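You operate a simulated robot arm through the tools that you are given. There is no shell and no other tool.

You run a simulated robot arm. Do the job below in one go: nothing can be reset, and whatever is moved stays where it is left.

TASK
Sleeve the yellow- and blue-banded small rolls and plug their tops, each in its own colour.
Fine: both rolls stay on their pegs; sleeves down to the discs, the plugs of this bench pushed home.
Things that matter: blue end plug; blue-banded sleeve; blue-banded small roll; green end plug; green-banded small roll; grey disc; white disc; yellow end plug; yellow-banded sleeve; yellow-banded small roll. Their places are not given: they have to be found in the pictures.

It is judged by the outcome, as a careful person would: the job done as asked, and still so three seconds after it is handed in. It fails if anything else is knocked over, pushed out of place, dropped, spilled or broken.

THE ROBOT
A 7-joint arm with a two-finger parallel gripper, fixed in place. Base frame: the origin is on the floor under the middle of its stand, x ahead of it, y to its left, z up; the work surface is at about z = 0.828. Readings come in m, rad, newtons and seconds.
With the tool pointing down near the work surface it reaches from about 0.42 to 0.9 m from the base axis. Its first joint turns from -2.496 to 2.496 rad. Payload 3 kg.
The TCP is the grasp point between the finger pads, 0.03 m short of the fingertips. In the tool frame z runs along the fingers and y along their closing line. Largest opening 0.094 m; finger width 0.028, thickness 0.01; the body of the gripper, 0.05 by 0.096 m, starts 0.055 m behind the TCP.
Orientation is that of the tool frame in the base frame, as a unit quaternion [x, y, z, w]. With the fingers straight down and closing along the base's y, the tool's x points along the base's -x, its y along +y and its z along -z.

THE INTERFACE
- The arm moves only by the tool send_rows. Its argument "motion" is a list of rows, each an object of numbers (a shift or turn left out is 0, a gripper value left out holds the last): "wx", "wy", "wz": the turn, a rotation vector about the tool's x, y, z in units of 90 degrees (1.0 is 90 degrees); "x", "y", "z": the shift along the tool's x, y, z in units of 300 mm (1.0 is 300 mm); "gripper": the finger opening in m, from 0 to 0.094. In form: [{"wx": .., "wy": .., "wz": .., "x": .., "y": .., "z": .., "gripper": ..}, ...]. A call has 1 to 20 rows; each row is the pose to reach, as a shift and turn from the pose commanded when the call began, along the tool's axes at that moment. A call with a number of a shift or a turn outside -1 to 1 is refused whole. Rows are played at 5 a second. More than 0.05 m and 0.15 rad between two rows, or a gripper value outside its range, and nothing of the call is played. Where a pose cannot be reached the arm comes as near as it can. A force on the tool above 40 N (or 10 N above the force at the start of the call, whichever is more), or a blocked arm, ends the call early, and 0.2 s more pass. Each finger travels about 0.072 m/s and halts on what it meets, pressing with about 28 N; the grip force reading is that of the motor and also rises with nothing between the fingers. The clock runs only during rows and for 0.2 s after the last one: add rows that repeat a pose to give the fingers time. The reply holds the time, the measured pose of the TCP, the force on the tool along the base axes, the opening and the grip force, in the units named above and with some noise, with the torque about the TCP (base axes, N m) and any sound that the robot's microphone picked up.
- Cameras (640 x 400 px; columns grow to the right, rows downward): "scene" is fixed at [0.4016, 0.4981, 1.5084]; the picture's right is [-0.93, -0.36, 0.00], its down [-0.22, 0.56, -0.80] and it looks along [0.29, -0.74, -0.61] (base axes); focal length 244 px, centre (320, 200). "wrist" rides on the gripper at [0.076, 0.014, -0.102] in the tool frame; the picture's right is [-0.18, 0.98, 0.00], its down [-0.75, -0.14, -0.64] and it looks along [-0.63, -0.12, 0.77] (tool axes); focal length 243 px, centre (320, 200).
- get_image(camera): a new picture of that camera. The clock stands still meanwhile.
- pixel_to_xyz(camera, pixels): for up to 12 pixels [column, row] of the newest picture of that camera ("zoom" is the newest enlarged one), the place [x, y, z] in the base frame of the surface seen there, good to about 0.003 m. The clock stands still meanwhile.
- zoom(camera, box): a new picture of the part [left, top, right, bottom] of that camera's present view, enlarged. The clock stands still meanwhile.
- close_job(): hands the job in; it is judged then, once.

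Open the gripper and draw the arm clear of the work before you hand the job in, unless the task says otherwise.

The tools are called as a command line: name --argument value ..., lists and objects as JSON in quotes. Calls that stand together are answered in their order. send_rows: Moves the arm, as the interface text tells. Its arguments: {"type":"object","properties":{"motion":{"type":"array","items":{"type":"object","properties":{"wx":{"type":"number"},"wy":{"type":"number"},"wz":{"type":"number"},"x":{"type":"number"},"y":{"type":"number"},"z":{"type":"number"},"gripper":{"type":"number"}}}}},"required":["motion"]} The other tools are called the same way: get_image (camera) takes a picture; pixel_to_xyz (camera, pixels) gives the place of the surface under pixels of a picture; zoom (camera, box) takes an enlarged picture of a part of a camera's view; close_job () hands the job in.

At the start:

```text
time: 0.0
ee_pos: [0.5382, -0.1155, 1.2645]
tcp_rot: [0.0, 1.0, 0.001, -0.001]
force: [-0.3, -0.3, -0.1]
ft_torque: [0.03, 0.0, 0.02]
opening: 0.0938
finger_force: 0.0
```

scene: 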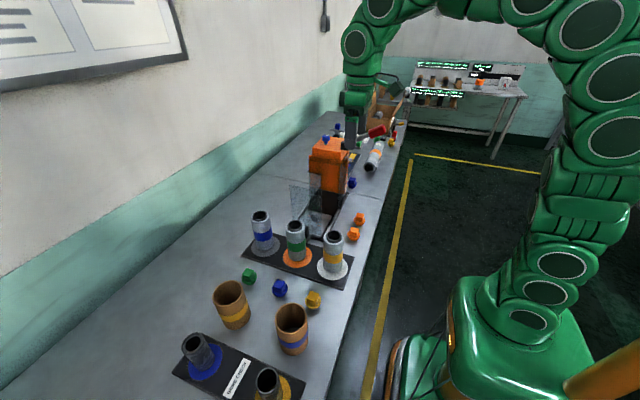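
wrist: 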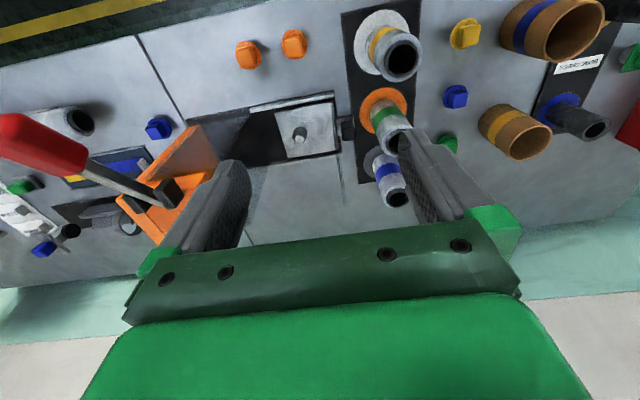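

The scene shows three small rolls on pegs (blue ~(262,230), green ~(296,240), yellow ~(333,250)), two sleeves (yellow-banded ~(232,303), blue-banded ~(292,328)), and plugs near (249,276), (280,288), (313,300). I zoom in for detail.

zoom --camera "scene" --box '[160, 190, 400, 400]'

get_image --camera "wrist"

```text
1.90 times, centred on (280, 295) of scene
```

zoom: 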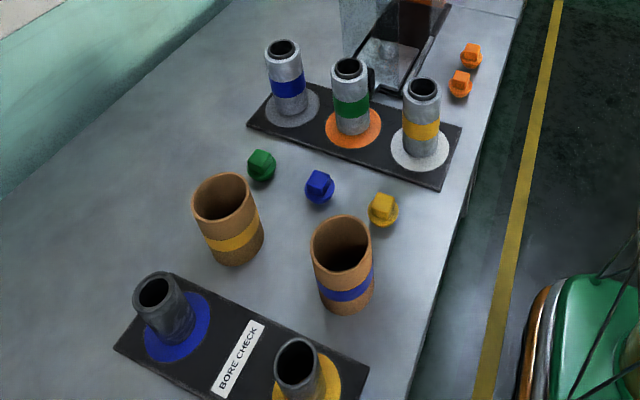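

```text
taken
```

wrist: 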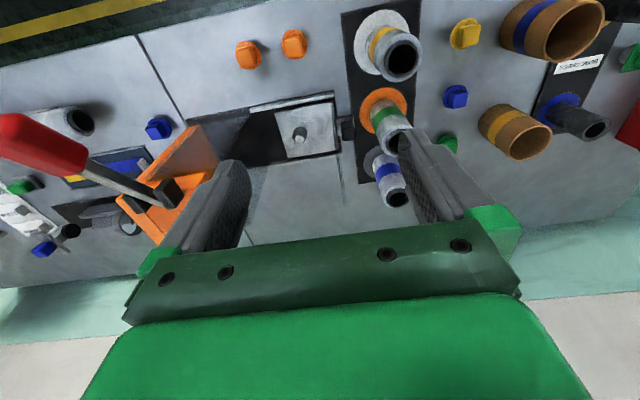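

I'll measure points on the rolls, sleeves and plugs in the zoom picture, starting with rims: blue roll (283,48), green roll (349,68), yellow roll (423,88), sleeve rims and plugs.

pixel_to_xyz --camera "zoom" --pixels '[[267, 48], [300, 48], [283, 40], [283, 58], [407, 88], [439, 88], [423, 79], [423, 99], [423, 120], [288, 90], [400, 160], [440, 160]]'

pixel_to_xyz --camera "zoom" --pixels '[[195, 195], [252, 195], [224, 174], [224, 219], [313, 243], [370, 243], [342, 217], [342, 270], [235, 262], [345, 310], [320, 178], [382, 200]]'

zoom --camera "wrist" --box '[340, 0, 640, 210]'

zoom --camera "scene" --box '[230, 190, 370, 320]'

```text
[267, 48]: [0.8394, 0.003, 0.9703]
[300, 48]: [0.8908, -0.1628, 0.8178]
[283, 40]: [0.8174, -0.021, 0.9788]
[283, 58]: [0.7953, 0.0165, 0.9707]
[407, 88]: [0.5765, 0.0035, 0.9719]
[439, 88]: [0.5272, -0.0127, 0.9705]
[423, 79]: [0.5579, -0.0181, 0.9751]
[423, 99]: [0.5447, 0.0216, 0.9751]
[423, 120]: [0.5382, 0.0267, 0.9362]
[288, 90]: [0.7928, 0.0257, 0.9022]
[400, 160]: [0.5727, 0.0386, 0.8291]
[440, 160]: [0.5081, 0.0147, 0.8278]
```

```text
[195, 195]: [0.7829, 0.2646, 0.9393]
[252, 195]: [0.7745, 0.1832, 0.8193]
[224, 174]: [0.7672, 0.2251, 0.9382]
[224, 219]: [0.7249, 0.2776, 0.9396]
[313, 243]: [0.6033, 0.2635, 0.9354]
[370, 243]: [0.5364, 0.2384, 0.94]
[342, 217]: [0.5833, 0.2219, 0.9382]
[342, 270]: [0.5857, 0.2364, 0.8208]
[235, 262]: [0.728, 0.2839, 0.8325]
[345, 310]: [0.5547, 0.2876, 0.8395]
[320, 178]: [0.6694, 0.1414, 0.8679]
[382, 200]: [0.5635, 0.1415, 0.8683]
```

```text
1.90 times, centred on (490, 105) of wrist
```

zoom: 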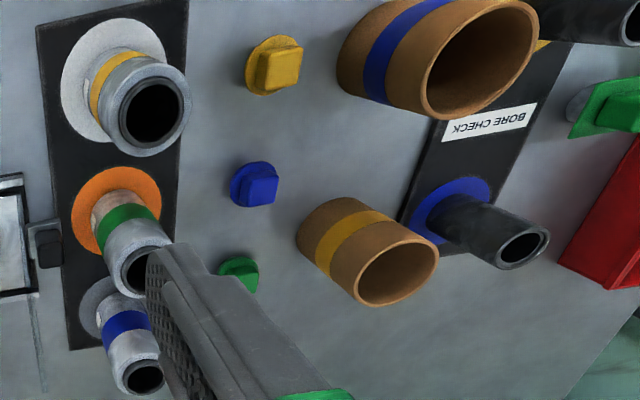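

```text
3.08 times, centred on (300, 255) of scene
```

zoom: 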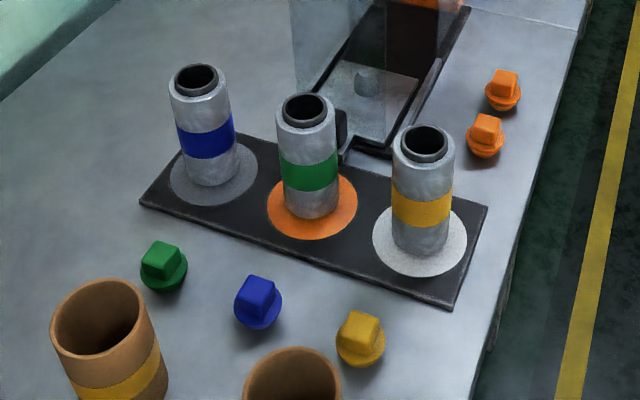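

I measured rolls at about x 0.55–0.81, y≈0, tops ≈0.972, and sleeves with tops ≈0.939. Now I look at the clear guard behind the rolls and take more points from the wrist picture.

zoom --camera "scene" --box '[250, 110, 410, 270]'

zoom --camera "wrist" --box '[200, 0, 440, 220]'

```text
2.50 times, centred on (330, 190) of scene
```

zoom: 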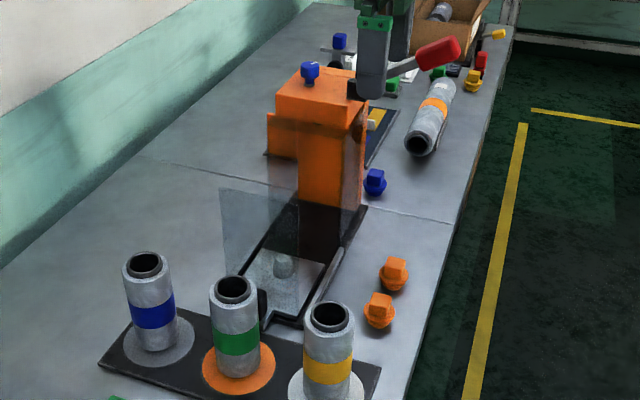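

```text
1.82 times, centred on (320, 110) of wrist
```

zoom: 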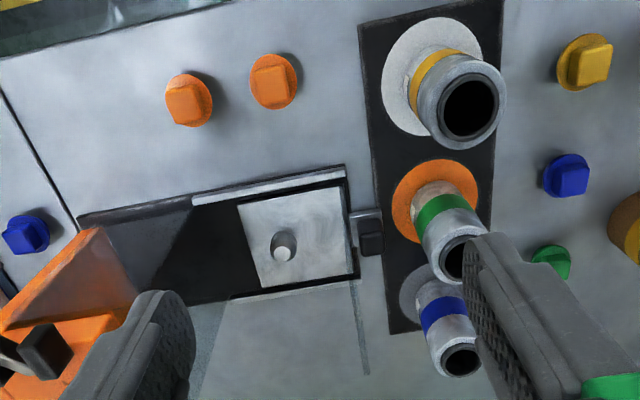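

The press fixture with a clear guard stands on the −y side of the rolls. I measure its nearest corners, the black stub at (371,240), and the roll rims in this wrist zoom.

pixel_to_xyz --camera "zoom" --pixels '[[352, 290], [228, 302], [371, 245], [355, 215], [362, 360], [345, 170], [470, 75], [445, 105], [498, 105], [470, 137], [460, 345], [432, 355]]'

pixel_to_xyz --camera "wrist" --pixels '[[404, 77], [403, 40], [421, 60], [386, 60], [397, 210], [396, 187], [384, 197], [408, 197], [369, 22], [372, 158], [466, 33], [456, 96]]'

```text
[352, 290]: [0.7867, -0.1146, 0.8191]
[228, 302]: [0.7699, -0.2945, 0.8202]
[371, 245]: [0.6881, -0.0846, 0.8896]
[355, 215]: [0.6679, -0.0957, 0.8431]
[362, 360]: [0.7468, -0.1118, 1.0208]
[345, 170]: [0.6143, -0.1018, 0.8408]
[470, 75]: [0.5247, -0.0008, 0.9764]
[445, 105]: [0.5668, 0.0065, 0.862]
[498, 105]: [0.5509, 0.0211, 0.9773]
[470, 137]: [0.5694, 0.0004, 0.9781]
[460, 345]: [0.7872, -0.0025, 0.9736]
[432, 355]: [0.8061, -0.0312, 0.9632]
```

```text
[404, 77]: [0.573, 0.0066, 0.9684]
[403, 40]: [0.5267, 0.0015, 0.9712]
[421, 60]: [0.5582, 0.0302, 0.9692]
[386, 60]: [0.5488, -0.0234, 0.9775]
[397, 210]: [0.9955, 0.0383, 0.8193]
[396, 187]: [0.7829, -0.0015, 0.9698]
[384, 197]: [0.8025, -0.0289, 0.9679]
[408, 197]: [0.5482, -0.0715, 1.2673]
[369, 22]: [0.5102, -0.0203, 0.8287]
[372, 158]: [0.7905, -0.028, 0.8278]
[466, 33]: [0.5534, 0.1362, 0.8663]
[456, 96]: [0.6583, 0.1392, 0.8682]
```

The guard's near edge is at about (0.747, −0.112), clear of the rolls at y≈0; the table is at 0.82 and the plate at 0.828. I move over between the sleeves and plugs at height 1.15 for a better wrist view.

send_rows --motion '[{"x": 0.01, "y": 0.1, "z": 0.05}, {"x": 0.02, "y": 0.22, "z": 0.1}, {"x": 0.03, "y": 0.34, "z": 0.15}, {"x": 0.04, "y": 0.46, "z": 0.2}, {"x": 0.05, "y": 0.58, "z": 0.26}, {"x": 0.06, "y": 0.7, "z": 0.32}, {"x": 0.06, "y": 0.82, "z": 0.38}, {"x": 0.06, "y": 0.82, "z": 0.38}]'

get_image --camera "wrist"

get_image --camera "scene"

```text
time: 1.8
ee_pos: [0.52, 0.1295, 1.1548]
tcp_rot: [0.0, 1.0, 0.0, 0.0]
force: [-0.3, 0.1, 0.7]
ft_torque: [0.0, 0.02, 0.03]
opening: 0.094
finger_force: 0.1
```

```text
taken
```

wrist: 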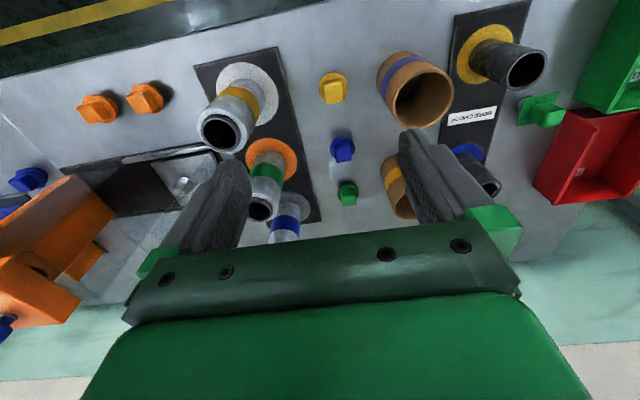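

```text
taken
```

scene: 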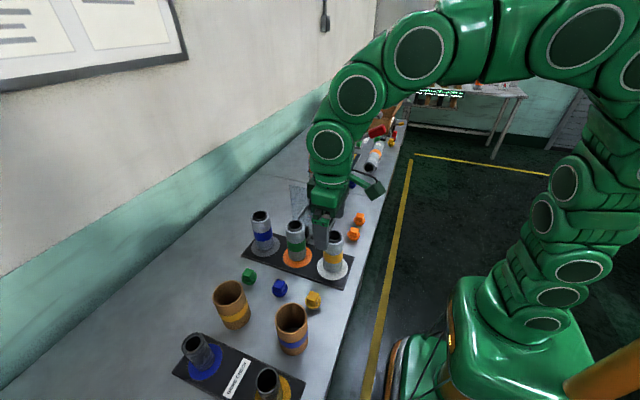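

The blue-banded sleeve is at (420,88), yellow plug (333,88), blue plug (342,150). I zoom on the blue sleeve and the yellow roll for accurate rim points.

zoom --camera "wrist" --box '[310, 30, 470, 130]'

```text
4.00 times, centred on (390, 80) of wrist
```

zoom: 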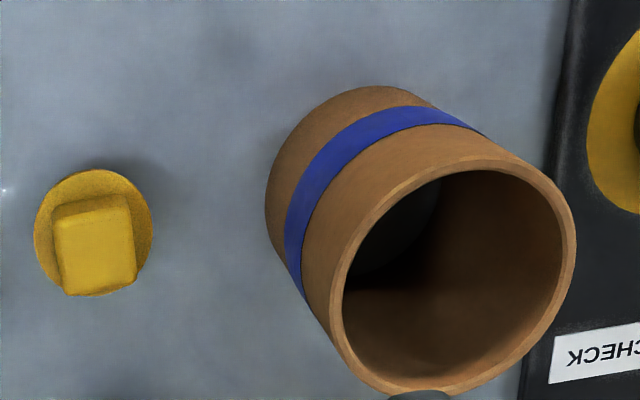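

I sample the blue sleeve's rim all round, plus the yellow plug's faces.

pixel_to_xyz --camera "zoom" --pixels '[[336, 285], [569, 245], [480, 162], [385, 387], [362, 220], [540, 185], [545, 325], [353, 355], [60, 215], [130, 200], [70, 290], [134, 278]]'

pixel_to_xyz --camera "wrist" --pixels '[[333, 85], [342, 148], [348, 190], [200, 130], [243, 130], [222, 113], [222, 152], [320, 72], [347, 72], [327, 85], [340, 85], [333, 60]]'

```text
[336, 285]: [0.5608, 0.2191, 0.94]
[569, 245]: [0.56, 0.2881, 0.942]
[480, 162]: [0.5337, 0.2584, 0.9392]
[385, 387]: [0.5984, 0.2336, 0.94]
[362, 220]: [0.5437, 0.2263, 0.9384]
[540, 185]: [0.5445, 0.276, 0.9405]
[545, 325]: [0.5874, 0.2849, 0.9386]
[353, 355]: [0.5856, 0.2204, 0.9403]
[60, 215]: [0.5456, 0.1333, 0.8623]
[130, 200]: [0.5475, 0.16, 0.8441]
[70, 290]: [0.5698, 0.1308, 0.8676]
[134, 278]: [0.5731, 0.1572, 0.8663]
```

```text
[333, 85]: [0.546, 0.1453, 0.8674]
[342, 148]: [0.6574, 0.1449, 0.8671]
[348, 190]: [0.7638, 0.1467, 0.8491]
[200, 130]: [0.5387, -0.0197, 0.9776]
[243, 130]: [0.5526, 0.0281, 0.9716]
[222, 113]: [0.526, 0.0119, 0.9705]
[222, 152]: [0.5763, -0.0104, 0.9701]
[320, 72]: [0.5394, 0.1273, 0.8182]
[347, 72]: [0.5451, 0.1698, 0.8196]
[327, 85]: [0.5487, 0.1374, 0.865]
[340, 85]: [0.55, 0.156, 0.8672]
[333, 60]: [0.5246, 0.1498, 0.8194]
```

Blue sleeve centre fits to about (0.568, 0.2535), radius ~0.037, top 0.94. I check how close the yellow bore-check peg (525,65) is before descending.

pixel_to_xyz --camera "wrist" --pixels '[[510, 75], [543, 68], [525, 52], [490, 60], [470, 60], [458, 40], [450, 120], [470, 185], [490, 195], [540, 110]]'

zoom --camera "scene" --box '[160, 260, 360, 400]'

```text
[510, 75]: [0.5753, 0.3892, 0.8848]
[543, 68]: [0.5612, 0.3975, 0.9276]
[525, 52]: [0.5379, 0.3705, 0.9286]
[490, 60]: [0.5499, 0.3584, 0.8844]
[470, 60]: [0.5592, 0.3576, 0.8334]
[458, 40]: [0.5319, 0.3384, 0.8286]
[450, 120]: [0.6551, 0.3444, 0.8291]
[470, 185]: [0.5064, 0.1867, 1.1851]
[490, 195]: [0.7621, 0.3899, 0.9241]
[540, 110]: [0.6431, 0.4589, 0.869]
```

```text
2.86 times, centred on (260, 330) of scene
```

zoom: 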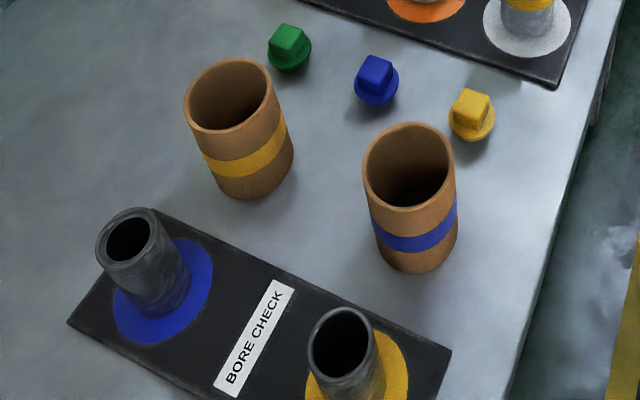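

Bore-check pegs start at y≈0.355, leaving room. I move above the blue sleeve and stop with fingertips 5 cm above the rim to check alignment.

send_rows --motion '[{"x": -0.04, "y": 0.1, "z": 0.02}, {"x": -0.08, "y": 0.22, "z": 0.05}, {"x": -0.12, "y": 0.34, "z": 0.1}, {"x": -0.16, "y": 0.413, "z": 0.2}, {"x": -0.16, "y": 0.413, "z": 0.33}, {"x": -0.16, "y": 0.413, "z": 0.449}, {"x": -0.16, "y": 0.413, "z": 0.449}]'

get_image --camera "wrist"

zoom --camera "scene" --box '[200, 200, 400, 400]'

```text
time: 3.4
ee_pos: [0.5678, 0.2563, 1.0163]
tcp_rot: [0.0, 1.0, -0.001, 0.0]
force: [0.9, 1.2, 0.4]
ft_torque: [0.03, -0.01, -0.03]
opening: 0.094
finger_force: 0.1
```

```text
taken
```

wrist: 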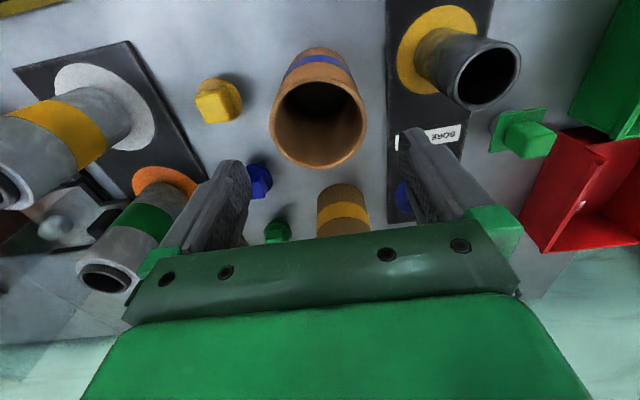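

```text
2.00 times, centred on (300, 300) of scene
```

zoom: 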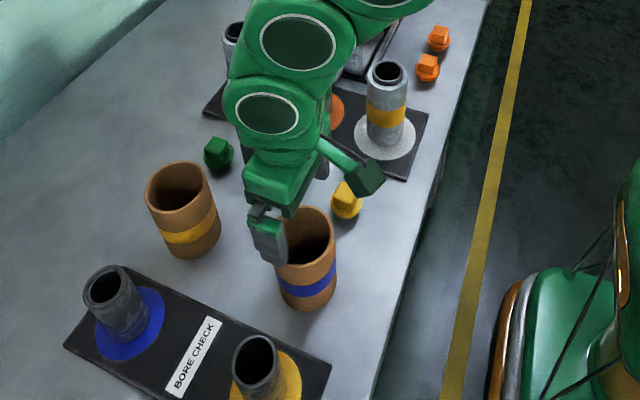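

The gripper is above the blue sleeve; its rim shows at (320,120). I sample its rim again at closer range.

zoom --camera "wrist" --box '[256, 40, 384, 180]'

```text
2.86 times, centred on (320, 110) of wrist
```

zoom: 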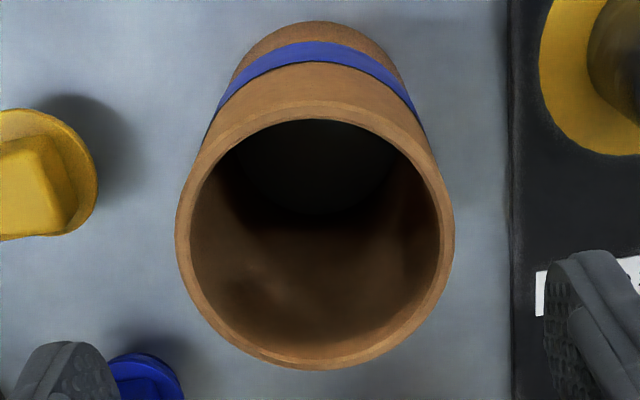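

pixel_to_xyz --camera "zoom" --pixels '[[182, 235], [446, 235], [315, 112], [315, 363], [215, 155], [415, 150], [420, 320], [210, 320], [187, 200], [443, 200], [260, 120], [370, 118]]'

```text
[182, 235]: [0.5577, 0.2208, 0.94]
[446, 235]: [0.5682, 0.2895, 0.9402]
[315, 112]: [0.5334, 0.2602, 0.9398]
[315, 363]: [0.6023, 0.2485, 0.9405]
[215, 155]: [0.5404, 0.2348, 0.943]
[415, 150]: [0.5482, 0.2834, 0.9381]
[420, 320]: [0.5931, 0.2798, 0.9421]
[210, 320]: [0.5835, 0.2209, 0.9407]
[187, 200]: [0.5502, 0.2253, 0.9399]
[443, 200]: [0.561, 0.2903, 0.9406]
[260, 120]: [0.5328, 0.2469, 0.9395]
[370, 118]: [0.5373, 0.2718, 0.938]
```

The sleeve centre is ~(0.567, 0.255), matching the TCP within 2 mm. I descend to z≈0.928 and close on the sleeve.

send_rows --motion '[{"z": 0.1, "gripper": 0.094}, {"z": 0.2}, {"z": 0.26}, {"z": 0.295}, {"z": 0.295}, {"z": 0.295, "gripper": 0.06}, {"z": 0.295, "gripper": 0.06}, {"z": 0.295, "gripper": 0.06}, {"z": 0.295, "gripper": 0.06}]'

get_image --camera "wrist"

```text
time: 5.4
ee_pos: [0.5664, 0.2556, 0.9274]
tcp_rot: [0.0, 1.0, 0.0, 0.0]
force: [0.4, -0.8, 1.7]
ft_torque: [0.03, -0.02, 0.02]
opening: 0.0762
finger_force: 28.1
```

```text
taken
```

wrist: 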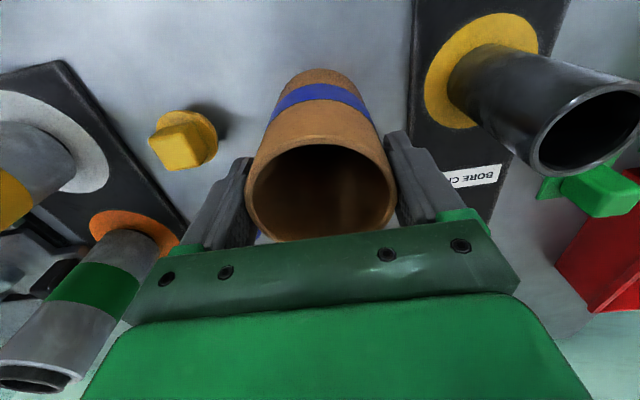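

Gripped at 0.076 m opening. I lift straight up to z≈1.13.

send_rows --motion '[{"z": -0.05}, {"z": -0.15}, {"z": -0.28}, {"z": -0.42}, {"z": -0.55}, {"z": -0.68}, {"z": -0.68}]'

get_image --camera "wrist"

zoom --camera "scene" --box '[200, 160, 400, 300]'

```text
time: 7.0
ee_pos: [0.5651, 0.2556, 1.1303]
tcp_rot: [0.0, 1.0, 0.001, -0.001]
force: [0.8, -0.3, -0.6]
ft_torque: [-0.02, -0.03, 0.03]
opening: 0.076
finger_force: 28.4
```

```text
taken
```

wrist: 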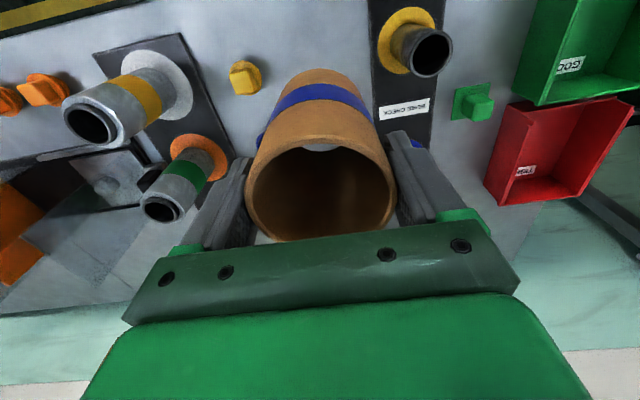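

```text
2.86 times, centred on (300, 230) of scene
```

zoom: 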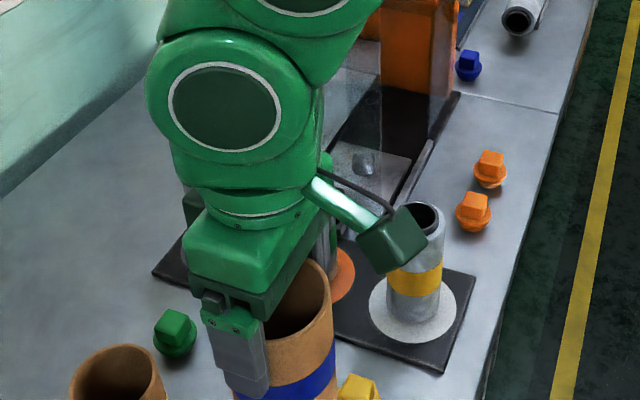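

Sleeve is held and lifted clear. I move forward to about (0.76, 0.22, 1.13) so the blue roll shows at the left of the wrist view.

send_rows --motion '[{"x": -0.08, "y": -0.02}, {"x": -0.2, "y": -0.04}, {"x": -0.33, "y": -0.06}, {"x": -0.46, "y": -0.08}, {"x": -0.58, "y": -0.1}, {"x": -0.65, "y": -0.119}, {"x": -0.65, "y": -0.119}]'

get_image --camera "wrist"

get_image --camera "scene"

```text
time: 8.6
ee_pos: [0.7624, 0.22, 1.1288]
tcp_rot: [0.001, 1.0, 0.0, 0.001]
force: [0.4, -0.8, -0.8]
ft_torque: [0.01, -0.03, -0.03]
opening: 0.0761
finger_force: 27.8
```

```text
taken
```

wrist: 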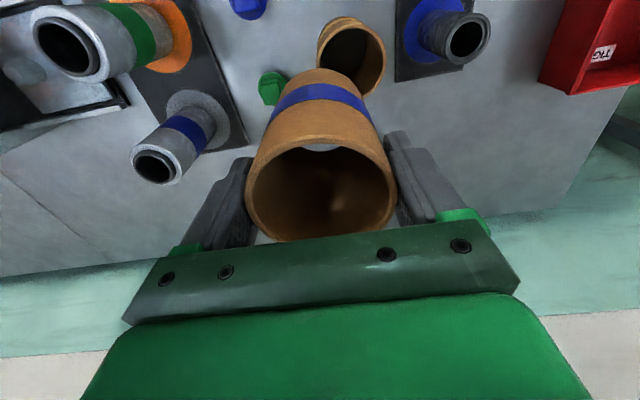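

```text
taken
```

scene: 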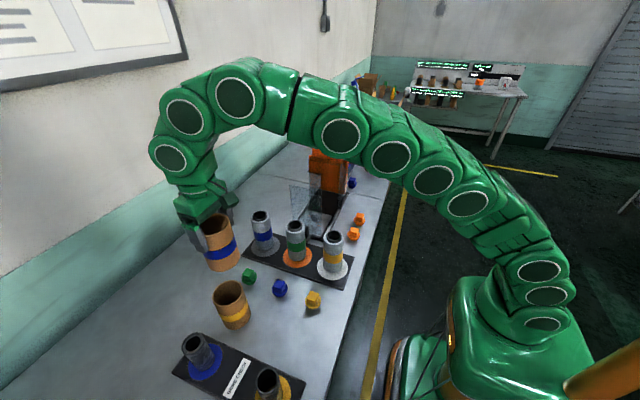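

Both cameras see the blue roll: wrist (157,165), scene (262,230). I zoom in on each.

zoom --camera "wrist" --box '[110, 80, 250, 200]'

```text
3.33 times, centred on (180, 140) of wrist
```

zoom: 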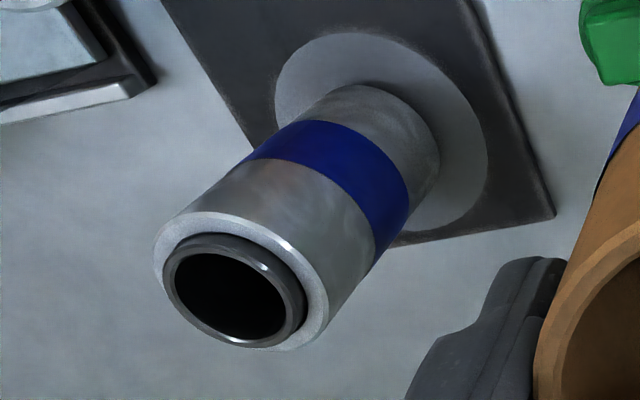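

pixel_to_xyz --camera "zoom" --pixels '[[169, 275], [302, 305], [215, 240], [255, 343], [190, 245], [280, 265], [195, 325], [285, 335], [163, 240], [230, 220], [300, 255], [322, 300]]'

pixel_to_xyz --camera "zoom" --pixels '[[276, 80], [350, 34], [430, 70], [484, 150], [470, 205], [420, 230], [435, 165], [300, 115], [380, 200], [558, 265]]'

```text
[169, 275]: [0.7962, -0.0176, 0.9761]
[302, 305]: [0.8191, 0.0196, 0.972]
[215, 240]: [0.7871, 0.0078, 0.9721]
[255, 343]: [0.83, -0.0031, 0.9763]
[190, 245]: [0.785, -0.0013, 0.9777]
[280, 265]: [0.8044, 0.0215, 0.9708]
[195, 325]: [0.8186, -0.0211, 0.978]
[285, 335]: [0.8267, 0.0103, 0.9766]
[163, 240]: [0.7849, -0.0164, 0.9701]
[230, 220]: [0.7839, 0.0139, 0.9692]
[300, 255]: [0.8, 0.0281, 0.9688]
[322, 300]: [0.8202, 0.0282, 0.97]
```

```text
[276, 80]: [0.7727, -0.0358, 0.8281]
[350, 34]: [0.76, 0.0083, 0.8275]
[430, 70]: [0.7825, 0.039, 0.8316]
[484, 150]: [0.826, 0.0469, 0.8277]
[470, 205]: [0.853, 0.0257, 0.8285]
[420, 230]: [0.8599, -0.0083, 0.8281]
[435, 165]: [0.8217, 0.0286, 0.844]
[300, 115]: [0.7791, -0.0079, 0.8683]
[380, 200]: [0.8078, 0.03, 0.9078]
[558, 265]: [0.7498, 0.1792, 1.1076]
```

The blue roll's centre fits (0.809, 0.000), roll radius ~0.0295, disc centre (0.810, 0). I now measure the held sleeve's rim to find its offset from the TCP.

zoom --camera "wrist" --box '[230, 60, 410, 260]'

```text
2.00 times, centred on (320, 160) of wrist
```

zoom: 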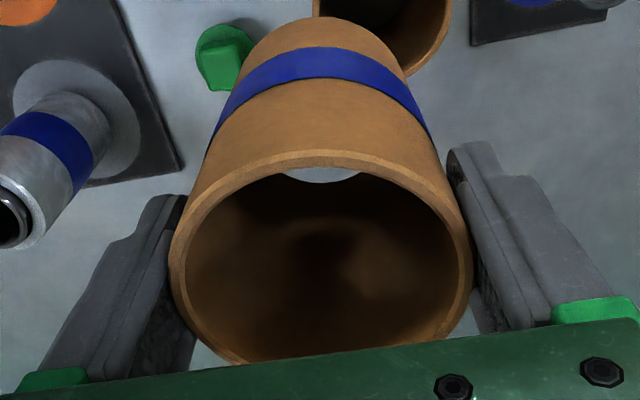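

pixel_to_xyz --camera "zoom" --pixels '[[177, 250], [466, 250], [320, 157], [215, 190], [430, 190], [188, 310], [460, 310], [215, 345], [260, 165], [385, 165], [180, 270], [466, 270]]'

pixel_to_xyz --camera "scene" --pixels '[[262, 212], [205, 225], [220, 214], [232, 220], [212, 235]]'

```text
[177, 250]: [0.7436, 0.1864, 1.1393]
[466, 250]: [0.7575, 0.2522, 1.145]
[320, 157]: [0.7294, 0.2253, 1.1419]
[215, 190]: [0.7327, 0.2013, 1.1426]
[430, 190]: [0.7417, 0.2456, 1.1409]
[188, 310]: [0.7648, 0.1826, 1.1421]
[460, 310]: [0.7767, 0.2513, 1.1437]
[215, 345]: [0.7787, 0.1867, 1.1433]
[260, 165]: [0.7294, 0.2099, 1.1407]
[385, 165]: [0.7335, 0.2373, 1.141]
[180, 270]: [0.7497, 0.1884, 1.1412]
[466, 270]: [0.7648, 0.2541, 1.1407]
```

```text
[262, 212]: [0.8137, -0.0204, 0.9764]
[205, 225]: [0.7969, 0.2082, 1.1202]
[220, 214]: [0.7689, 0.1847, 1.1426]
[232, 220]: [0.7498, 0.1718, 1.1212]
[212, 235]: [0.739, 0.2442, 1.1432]
```

The held sleeve's centre is about (0.764, 0.218), within 1 mm of the commanded TCP. I carry it over the blue roll at (0.8085, 0.0005), bottom edge ≈4 cm above the roll top.

send_rows --motion '[{"x": -0.04, "y": -0.08}, {"x": -0.08, "y": -0.2}, {"x": -0.12, "y": -0.34}, {"x": -0.151, "y": -0.48}, {"x": -0.151, "y": -0.61}, {"x": -0.151, "y": -0.7}, {"x": -0.151, "y": -0.727}, {"x": -0.151, "y": -0.727}, {"x": -0.151, "y": -0.727}]'

get_image --camera "wrist"

zoom --camera "scene" --box '[200, 140, 360, 280]'

```text
time: 10.6
ee_pos: [0.8095, 0.0022, 1.129]
tcp_rot: [0.0, 1.0, -0.001, 0.0]
force: [0.5, 0.7, -1.2]
ft_torque: [0.02, -0.02, 0.01]
opening: 0.0762
finger_force: 28.0
```

```text
taken
```

wrist: 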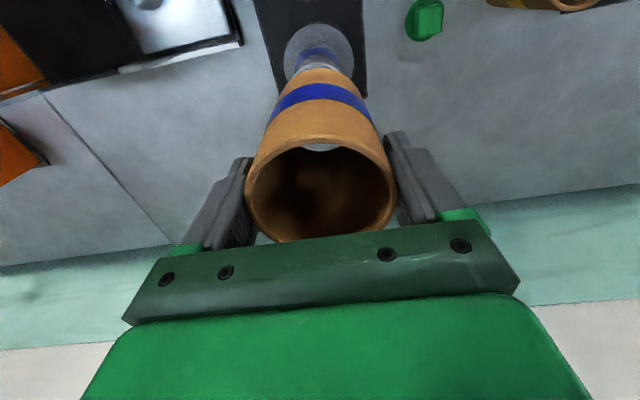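

```text
2.86 times, centred on (280, 210) of scene
```

zoom: 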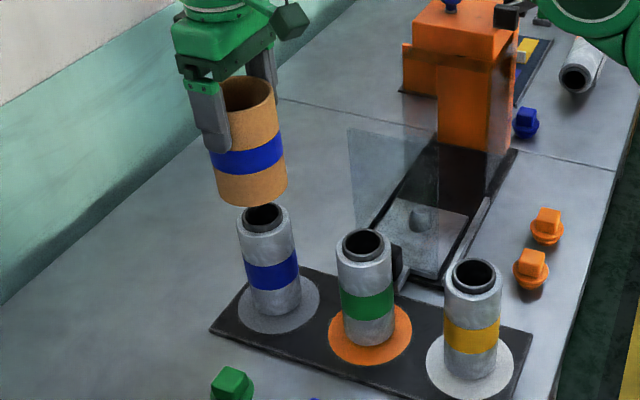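

The sleeve hangs directly over the blue roll. I lower slowly 5.5 cm so it just starts over the roll, watching the force.

send_rows --motion '[{"z": 0.05}, {"z": 0.09}, {"z": 0.12}, {"z": 0.135}, {"z": 0.15}, {"z": 0.165}, {"z": 0.18}, {"z": 0.18}]'

zoom --camera "scene" --box '[200, 160, 340, 280]'

zoom --camera "wrist" --box '[230, 20, 410, 260]'

```text
time: 12.4
ee_pos: [0.8078, 0.0007, 1.0766]
tcp_rot: [0.0, 1.0, -0.001, 0.001]
force: [0.5, -0.3, 0.2]
ft_torque: [0.01, -0.01, 0.01]
opening: 0.0759
finger_force: 28.0
```

```text
3.33 times, centred on (270, 220) of scene
```

zoom: 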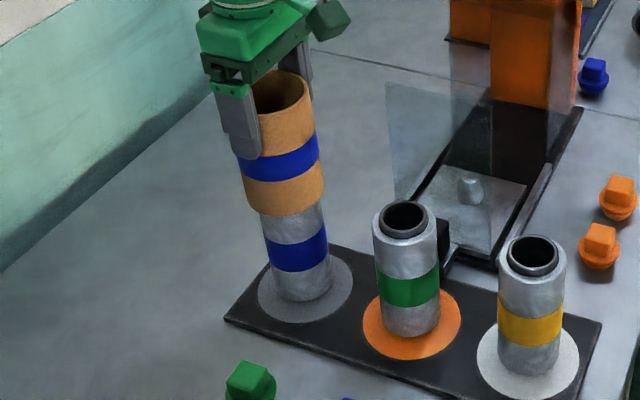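

```text
1.67 times, centred on (320, 140) of wrist
```

zoom: 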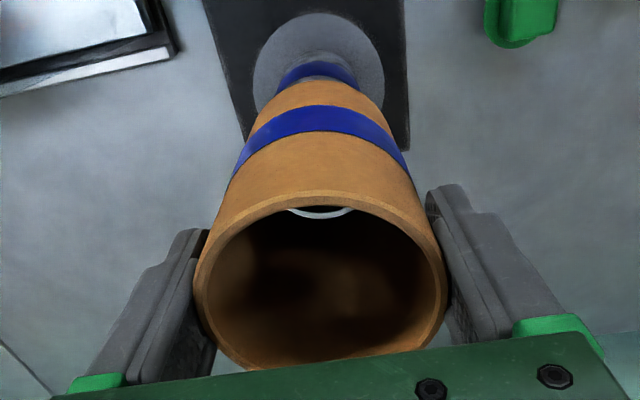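

No contact force, sleeve is over the roll. I lower further to about 4 mm above the disc.

send_rows --motion '[{"z": 0.04}, {"z": 0.08}, {"z": 0.12}, {"z": 0.16}, {"z": 0.2}, {"z": 0.24}, {"z": 0.28}, {"z": 0.32}, {"z": 0.36}, {"z": 0.4}, {"z": 0.43}, {"z": 0.455}, {"z": 0.455}]'

zoom --camera "scene" --box '[200, 160, 340, 280]'

get_image --camera "wrist"

```text
time: 15.2
ee_pos: [0.8073, 0.0011, 0.9403]
tcp_rot: [0.0, 1.0, 0.0, 0.0]
force: [0.8, -1.2, -0.1]
ft_torque: [0.02, 0.02, 0.01]
opening: 0.0762
finger_force: 28.3
```

```text
3.33 times, centred on (270, 220) of scene
```

zoom: 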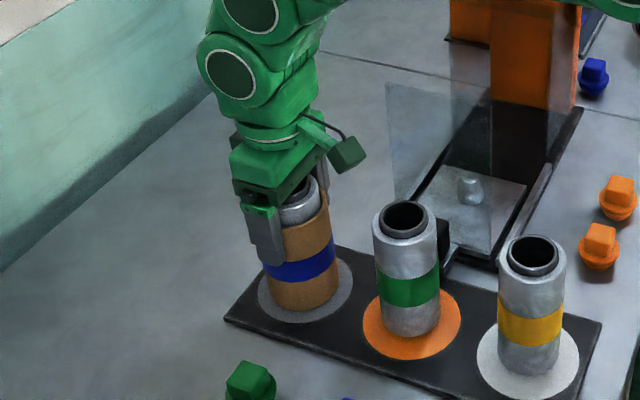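

```text
taken
```

wrist: 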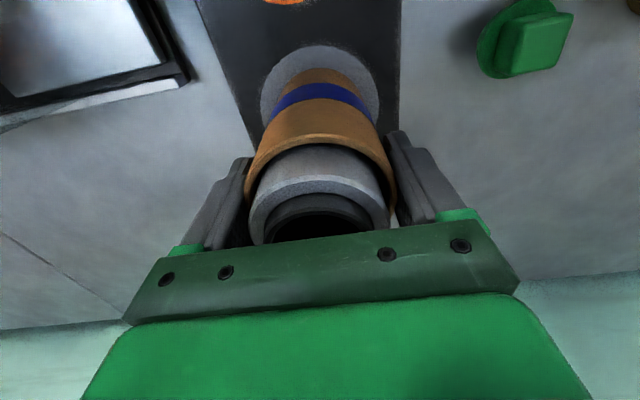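

Nearly down, no forces. I creep down another 5 mm to seat it on the grey disc.

send_rows --motion '[{"z": 0.004}, {"z": 0.008}, {"z": 0.012}, {"z": 0.016}, {"z": 0.016}]'

```text
time: 16.4
ee_pos: [0.8071, 0.0005, 0.9355]
tcp_rot: [-0.001, 1.0, 0.0, 0.001]
force: [-0.1, 1.4, 14.9]
ft_torque: [0.05, 0.09, -0.01]
opening: 0.0757
finger_force: 27.7
```

A 15 N upward force shows the sleeve seated on the disc. I open the fingers and then rise straight up.

send_rows --motion '[{"gripper": 0.094}, {"gripper": 0.094}, {"gripper": 0.094}, {"z": -0.05}, {"z": -0.15}, {"z": -0.28}, {"z": -0.42}, {"z": -0.55}, {"z": -0.62}, {"z": -0.62}]'

zoom --camera "scene" --box '[200, 160, 340, 280]'

get_image --camera "wrist"

```text
time: 18.6
ee_pos: [0.8104, -0.0034, 1.1219]
tcp_rot: [0.0, 1.0, 0.0, 0.0]
force: [0.4, -0.4, 1.1]
ft_torque: [0.01, 0.03, 0.01]
opening: 0.0942
finger_force: 0.1
```

```text
3.33 times, centred on (270, 220) of scene
```

zoom: 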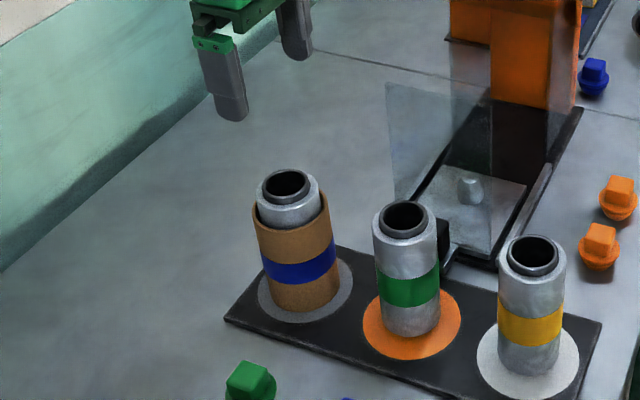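

```text
taken
```

wrist: 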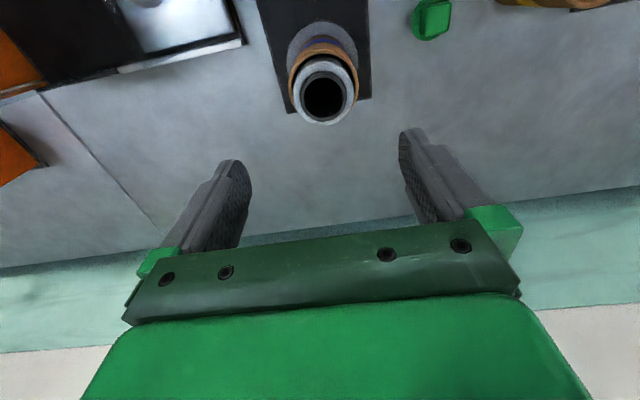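

The blue sleeve sits on the grey disc. With a clear view I zoom on the roll top at (324,92) to pin its bore centre.

zoom --camera "wrist" --box '[274, 20, 374, 130]'

```text
3.64 times, centred on (324, 75) of wrist
```

zoom: 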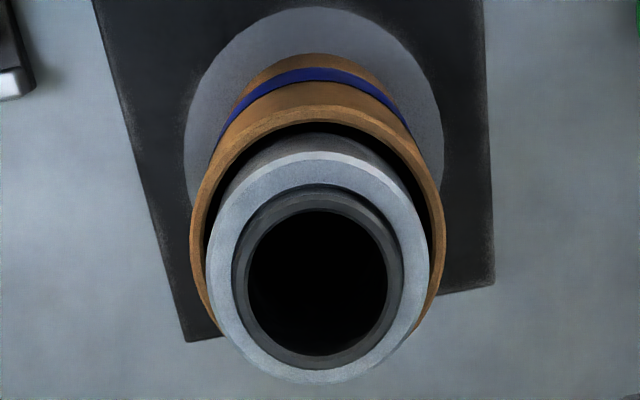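

pixel_to_xyz --camera "zoom" --pixels '[[241, 285], [395, 285], [318, 205], [318, 360], [264, 226], [374, 226], [262, 340], [374, 340], [221, 265], [416, 265], [318, 158], [318, 374]]'

```text
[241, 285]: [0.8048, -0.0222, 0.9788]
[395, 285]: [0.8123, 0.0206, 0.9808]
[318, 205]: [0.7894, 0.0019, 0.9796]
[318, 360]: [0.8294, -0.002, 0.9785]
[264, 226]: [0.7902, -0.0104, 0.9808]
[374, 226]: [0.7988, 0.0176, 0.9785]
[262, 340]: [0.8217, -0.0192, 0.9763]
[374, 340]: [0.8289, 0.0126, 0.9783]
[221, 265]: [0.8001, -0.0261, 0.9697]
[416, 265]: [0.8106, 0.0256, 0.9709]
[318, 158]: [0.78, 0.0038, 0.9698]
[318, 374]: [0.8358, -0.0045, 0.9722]
```

Blue bore centre ≈ (0.809, 0.000), top at 0.979. Next I move above the yellow-banded sleeve near (0.755, 0.235).

send_rows --motion '[{"x": 0.03, "y": 0.1}, {"x": 0.06, "y": 0.23}, {"x": 0.09, "y": 0.37}, {"x": 0.12, "y": 0.51, "z": 0.03}, {"x": 0.15, "y": 0.65, "z": 0.08}, {"x": 0.178, "y": 0.75, "z": 0.14}, {"x": 0.178, "y": 0.782, "z": 0.2}, {"x": 0.178, "y": 0.782, "z": 0.24}, {"x": 0.178, "y": 0.782, "z": 0.24}]'

get_image --camera "wrist"

```text
time: 20.6
ee_pos: [0.7556, 0.236, 1.0475]
tcp_rot: [0.0, 1.0, 0.001, 0.0]
force: [-0.3, 0.3, -0.9]
ft_torque: [0.02, 0.0, 0.02]
opening: 0.0941
finger_force: 0.0
```

```text
taken
```

wrist: 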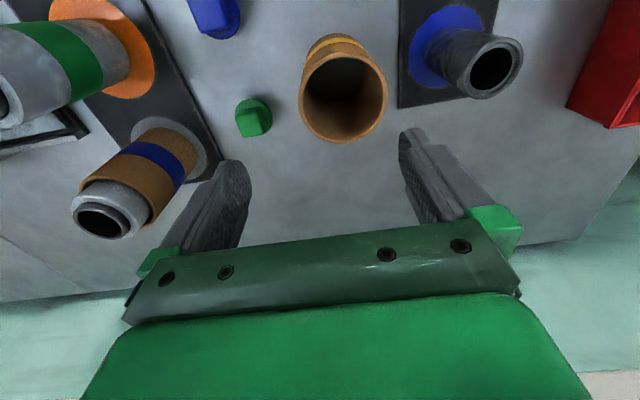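

The yellow sleeve's rim shows at (342,97). I zoom and sample it.

zoom --camera "wrist" --box '[282, 20, 402, 150]'

```text
3.08 times, centred on (342, 85) of wrist
```

zoom: 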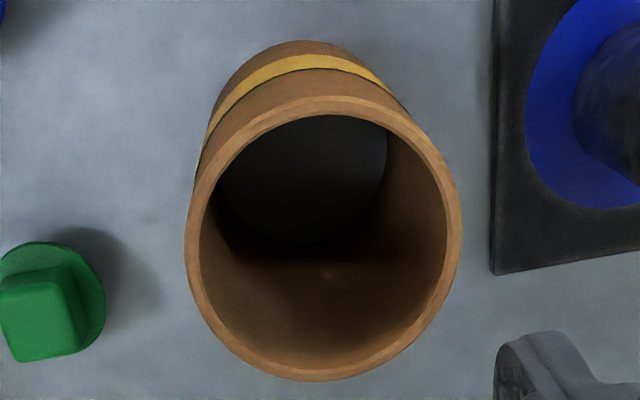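

pixel_to_xyz --camera "zoom" --pixels '[[193, 245], [454, 225], [325, 105], [325, 374], [225, 150], [420, 145], [425, 320], [225, 330], [197, 200], [452, 260], [270, 118], [380, 118]]'

pixel_to_xyz --camera "wrist" --pixels '[[490, 70], [475, 68], [460, 60], [521, 70], [490, 98], [252, 117], [238, 117], [400, 105], [448, 90]]'

```text
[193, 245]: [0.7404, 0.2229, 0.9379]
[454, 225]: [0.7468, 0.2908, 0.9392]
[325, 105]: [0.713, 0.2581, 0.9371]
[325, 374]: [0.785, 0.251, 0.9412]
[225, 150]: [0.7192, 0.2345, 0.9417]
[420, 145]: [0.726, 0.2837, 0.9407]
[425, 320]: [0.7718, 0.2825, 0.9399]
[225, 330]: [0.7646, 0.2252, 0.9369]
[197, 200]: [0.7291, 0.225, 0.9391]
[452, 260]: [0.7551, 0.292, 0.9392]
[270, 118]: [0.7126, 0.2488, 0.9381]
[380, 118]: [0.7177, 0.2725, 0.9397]
```

```text
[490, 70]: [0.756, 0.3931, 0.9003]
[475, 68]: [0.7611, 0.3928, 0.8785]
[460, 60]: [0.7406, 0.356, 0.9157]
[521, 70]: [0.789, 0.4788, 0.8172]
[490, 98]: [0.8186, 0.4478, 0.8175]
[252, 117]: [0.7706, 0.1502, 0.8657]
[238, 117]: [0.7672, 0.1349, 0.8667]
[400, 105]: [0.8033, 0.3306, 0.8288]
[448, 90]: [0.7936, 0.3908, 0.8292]
```

The yellow sleeve's centre is ≈(0.748, 0.2565). I shift over it, descend to z≈0.928 and close; fingers keep ~4 cm from the bore-check peg.

send_rows --motion '[{"x": 0.0235, "y": 0.0717, "gripper": 0.094}, {"x": 0.0235, "y": 0.0717, "z": 0.0}, {"x": 0.0235, "y": 0.0717, "z": 0.1}, {"x": 0.0235, "y": 0.0717, "z": 0.2}, {"x": 0.0235, "y": 0.0717, "z": 0.29}, {"x": 0.0235, "y": 0.0717, "z": 0.36}, {"x": 0.0235, "y": 0.0717, "z": 0.407}, {"x": 0.0235, "y": 0.0717, "z": 0.407}, {"x": 0.0235, "y": 0.0717, "z": 0.407, "gripper": 0.06}, {"x": 0.0235, "y": 0.0717, "z": 0.407, "gripper": 0.06}, {"x": 0.0235, "y": 0.0717, "z": 0.407, "gripper": 0.06}, {"x": 0.0235, "y": 0.0717, "z": 0.407, "gripper": 0.06}]'

get_image --camera "wrist"

```text
time: 23.2
ee_pos: [0.7449, 0.2592, 0.9293]
tcp_rot: [0.0, 1.0, 0.0, 0.0]
force: [-0.2, -0.8, -0.2]
ft_torque: [-0.03, 0.02, -0.01]
opening: 0.0761
finger_force: 28.2
```

```text
taken
```

wrist: 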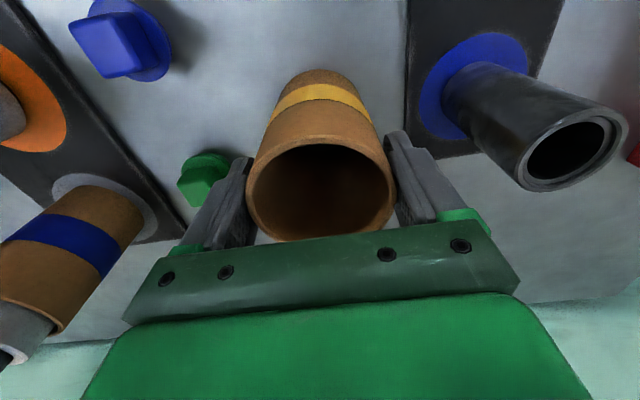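

Gripped at 0.076. I lift 20 cm.

send_rows --motion '[{"z": -0.05}, {"z": -0.15}, {"z": -0.28}, {"z": -0.42}, {"z": -0.55}, {"z": -0.683}, {"z": -0.683}]'

```text
time: 24.8
ee_pos: [0.747, 0.2571, 1.1344]
tcp_rot: [0.0, 1.0, 0.0, -0.001]
force: [-0.3, -0.6, -0.6]
ft_torque: [0.01, 0.0, 0.01]
opening: 0.0764
finger_force: 28.0
```

Held securely. I travel back to about (0.55, 0.22, 1.13), from where the yellow roll shows at the left of the wrist view.

send_rows --motion '[{"x": 0.08, "y": -0.02}, {"x": 0.2, "y": -0.04}, {"x": 0.33, "y": -0.06}, {"x": 0.46, "y": -0.08}, {"x": 0.58, "y": -0.1}, {"x": 0.66, "y": -0.122}, {"x": 0.66, "y": -0.122}]'

get_image --camera "wrist"

zoom --camera "wrist" --box '[60, 30, 230, 170]'

```text
time: 26.4
ee_pos: [0.5484, 0.2194, 1.1293]
tcp_rot: [0.0, 1.0, 0.0, 0.0]
force: [-0.3, 0.2, 0.2]
ft_torque: [-0.01, -0.01, -0.02]
opening: 0.0763
finger_force: 27.9
```

```text
taken
```

wrist: 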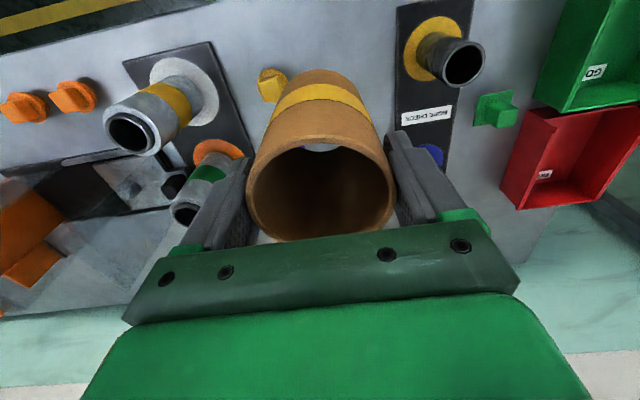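

```text
2.86 times, centred on (145, 100) of wrist
```

zoom: 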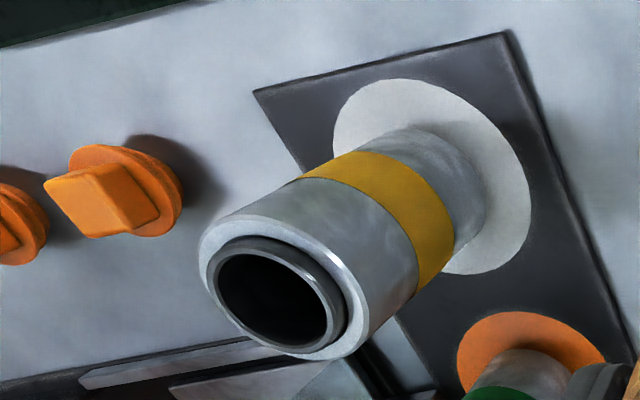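

I sample the yellow roll's dark ring, its shoulder, and the white disc's edge.

pixel_to_xyz --camera "zoom" --pixels '[[211, 275], [337, 310], [252, 246], [280, 346], [225, 255], [310, 265], [230, 325], [322, 345], [203, 240], [270, 218], [340, 260], [362, 305]]'

pixel_to_xyz --camera "zoom" --pixels '[[336, 120], [400, 80], [480, 115], [520, 165], [528, 215], [505, 260], [470, 272], [355, 98], [440, 90]]'

zoom --camera "wrist" --box '[230, 60, 410, 260]'

```text
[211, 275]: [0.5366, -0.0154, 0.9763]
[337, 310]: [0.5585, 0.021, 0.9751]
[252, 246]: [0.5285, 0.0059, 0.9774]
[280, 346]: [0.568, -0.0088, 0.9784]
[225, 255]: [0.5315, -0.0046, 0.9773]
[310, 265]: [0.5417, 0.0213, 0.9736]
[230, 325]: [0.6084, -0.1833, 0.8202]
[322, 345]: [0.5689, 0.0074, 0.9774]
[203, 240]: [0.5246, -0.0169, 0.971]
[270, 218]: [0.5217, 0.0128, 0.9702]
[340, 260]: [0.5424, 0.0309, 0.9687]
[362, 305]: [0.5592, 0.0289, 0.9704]
```

```text
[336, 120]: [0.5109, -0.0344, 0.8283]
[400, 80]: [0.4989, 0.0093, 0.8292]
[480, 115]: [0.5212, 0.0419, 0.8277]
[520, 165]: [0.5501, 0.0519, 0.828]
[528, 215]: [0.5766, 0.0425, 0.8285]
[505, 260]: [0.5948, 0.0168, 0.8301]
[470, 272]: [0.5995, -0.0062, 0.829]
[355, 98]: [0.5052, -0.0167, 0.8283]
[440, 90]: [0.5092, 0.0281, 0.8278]
```

```text
2.00 times, centred on (320, 160) of wrist
```

zoom: 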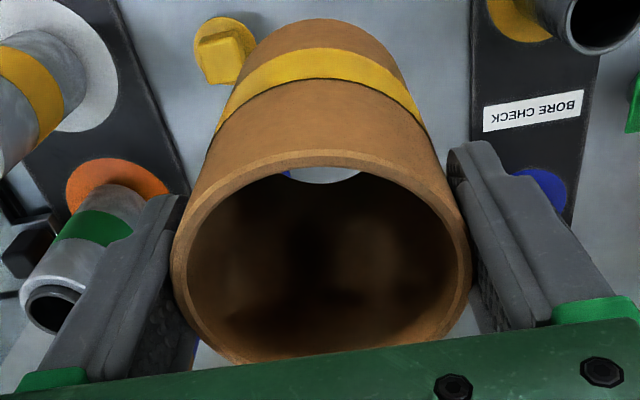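

White disc and roll centre fit (0.549, 0.001). I check the held yellow sleeve's rim offset.

pixel_to_xyz --camera "zoom" --pixels '[[177, 250], [466, 250], [320, 157], [215, 190], [430, 190], [188, 310], [460, 310], [215, 345], [260, 165], [385, 165], [180, 270], [466, 270]]'

```text
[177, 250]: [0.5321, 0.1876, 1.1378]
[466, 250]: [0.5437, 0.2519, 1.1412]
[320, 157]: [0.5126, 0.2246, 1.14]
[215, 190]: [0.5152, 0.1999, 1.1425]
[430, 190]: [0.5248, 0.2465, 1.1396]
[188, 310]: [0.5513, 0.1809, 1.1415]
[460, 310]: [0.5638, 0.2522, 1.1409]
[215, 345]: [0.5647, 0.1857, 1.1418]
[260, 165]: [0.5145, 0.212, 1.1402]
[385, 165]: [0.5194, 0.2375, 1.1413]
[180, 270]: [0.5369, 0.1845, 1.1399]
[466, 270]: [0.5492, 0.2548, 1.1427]
```

Sleeve centre is within ~1 mm of the TCP. I carry it over the yellow roll (TCP target 0.550, 0.0015).

send_rows --motion '[{"y": -0.08}, {"y": -0.2}, {"y": -0.34}, {"y": -0.48}, {"y": -0.61}, {"y": -0.7}, {"y": -0.728}, {"y": -0.728}, {"y": -0.728}]'

get_image --camera "wrist"

zoom --camera "scene" --box '[240, 140, 400, 290]'

```text
time: 28.4
ee_pos: [0.5489, 0.001, 1.1322]
tcp_rot: [0.001, 1.0, 0.0, 0.0]
force: [0.1, -0.2, -1.0]
ft_torque: [0.01, 0.01, 0.01]
opening: 0.0763
finger_force: 28.0
```

```text
taken
```

wrist: 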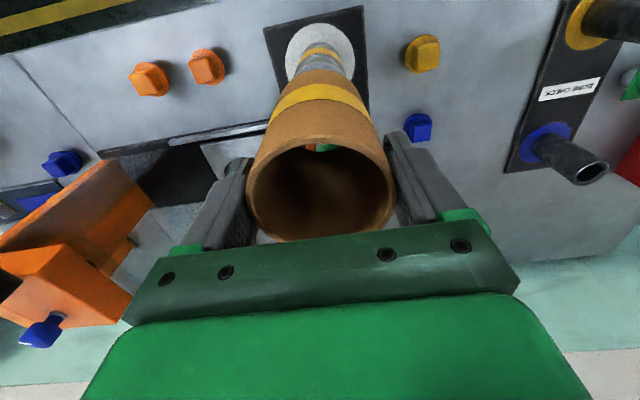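

```text
2.67 times, centred on (320, 215) of scene
```

zoom: 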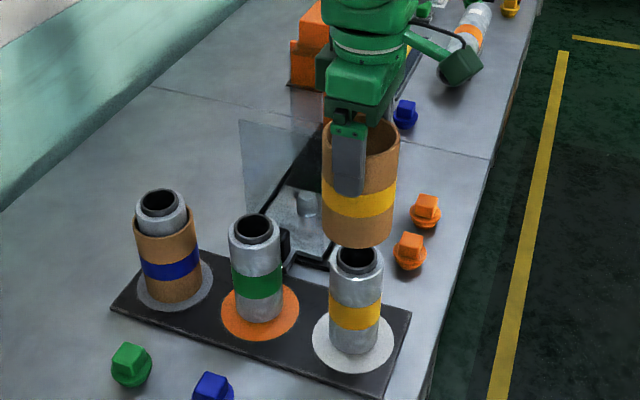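

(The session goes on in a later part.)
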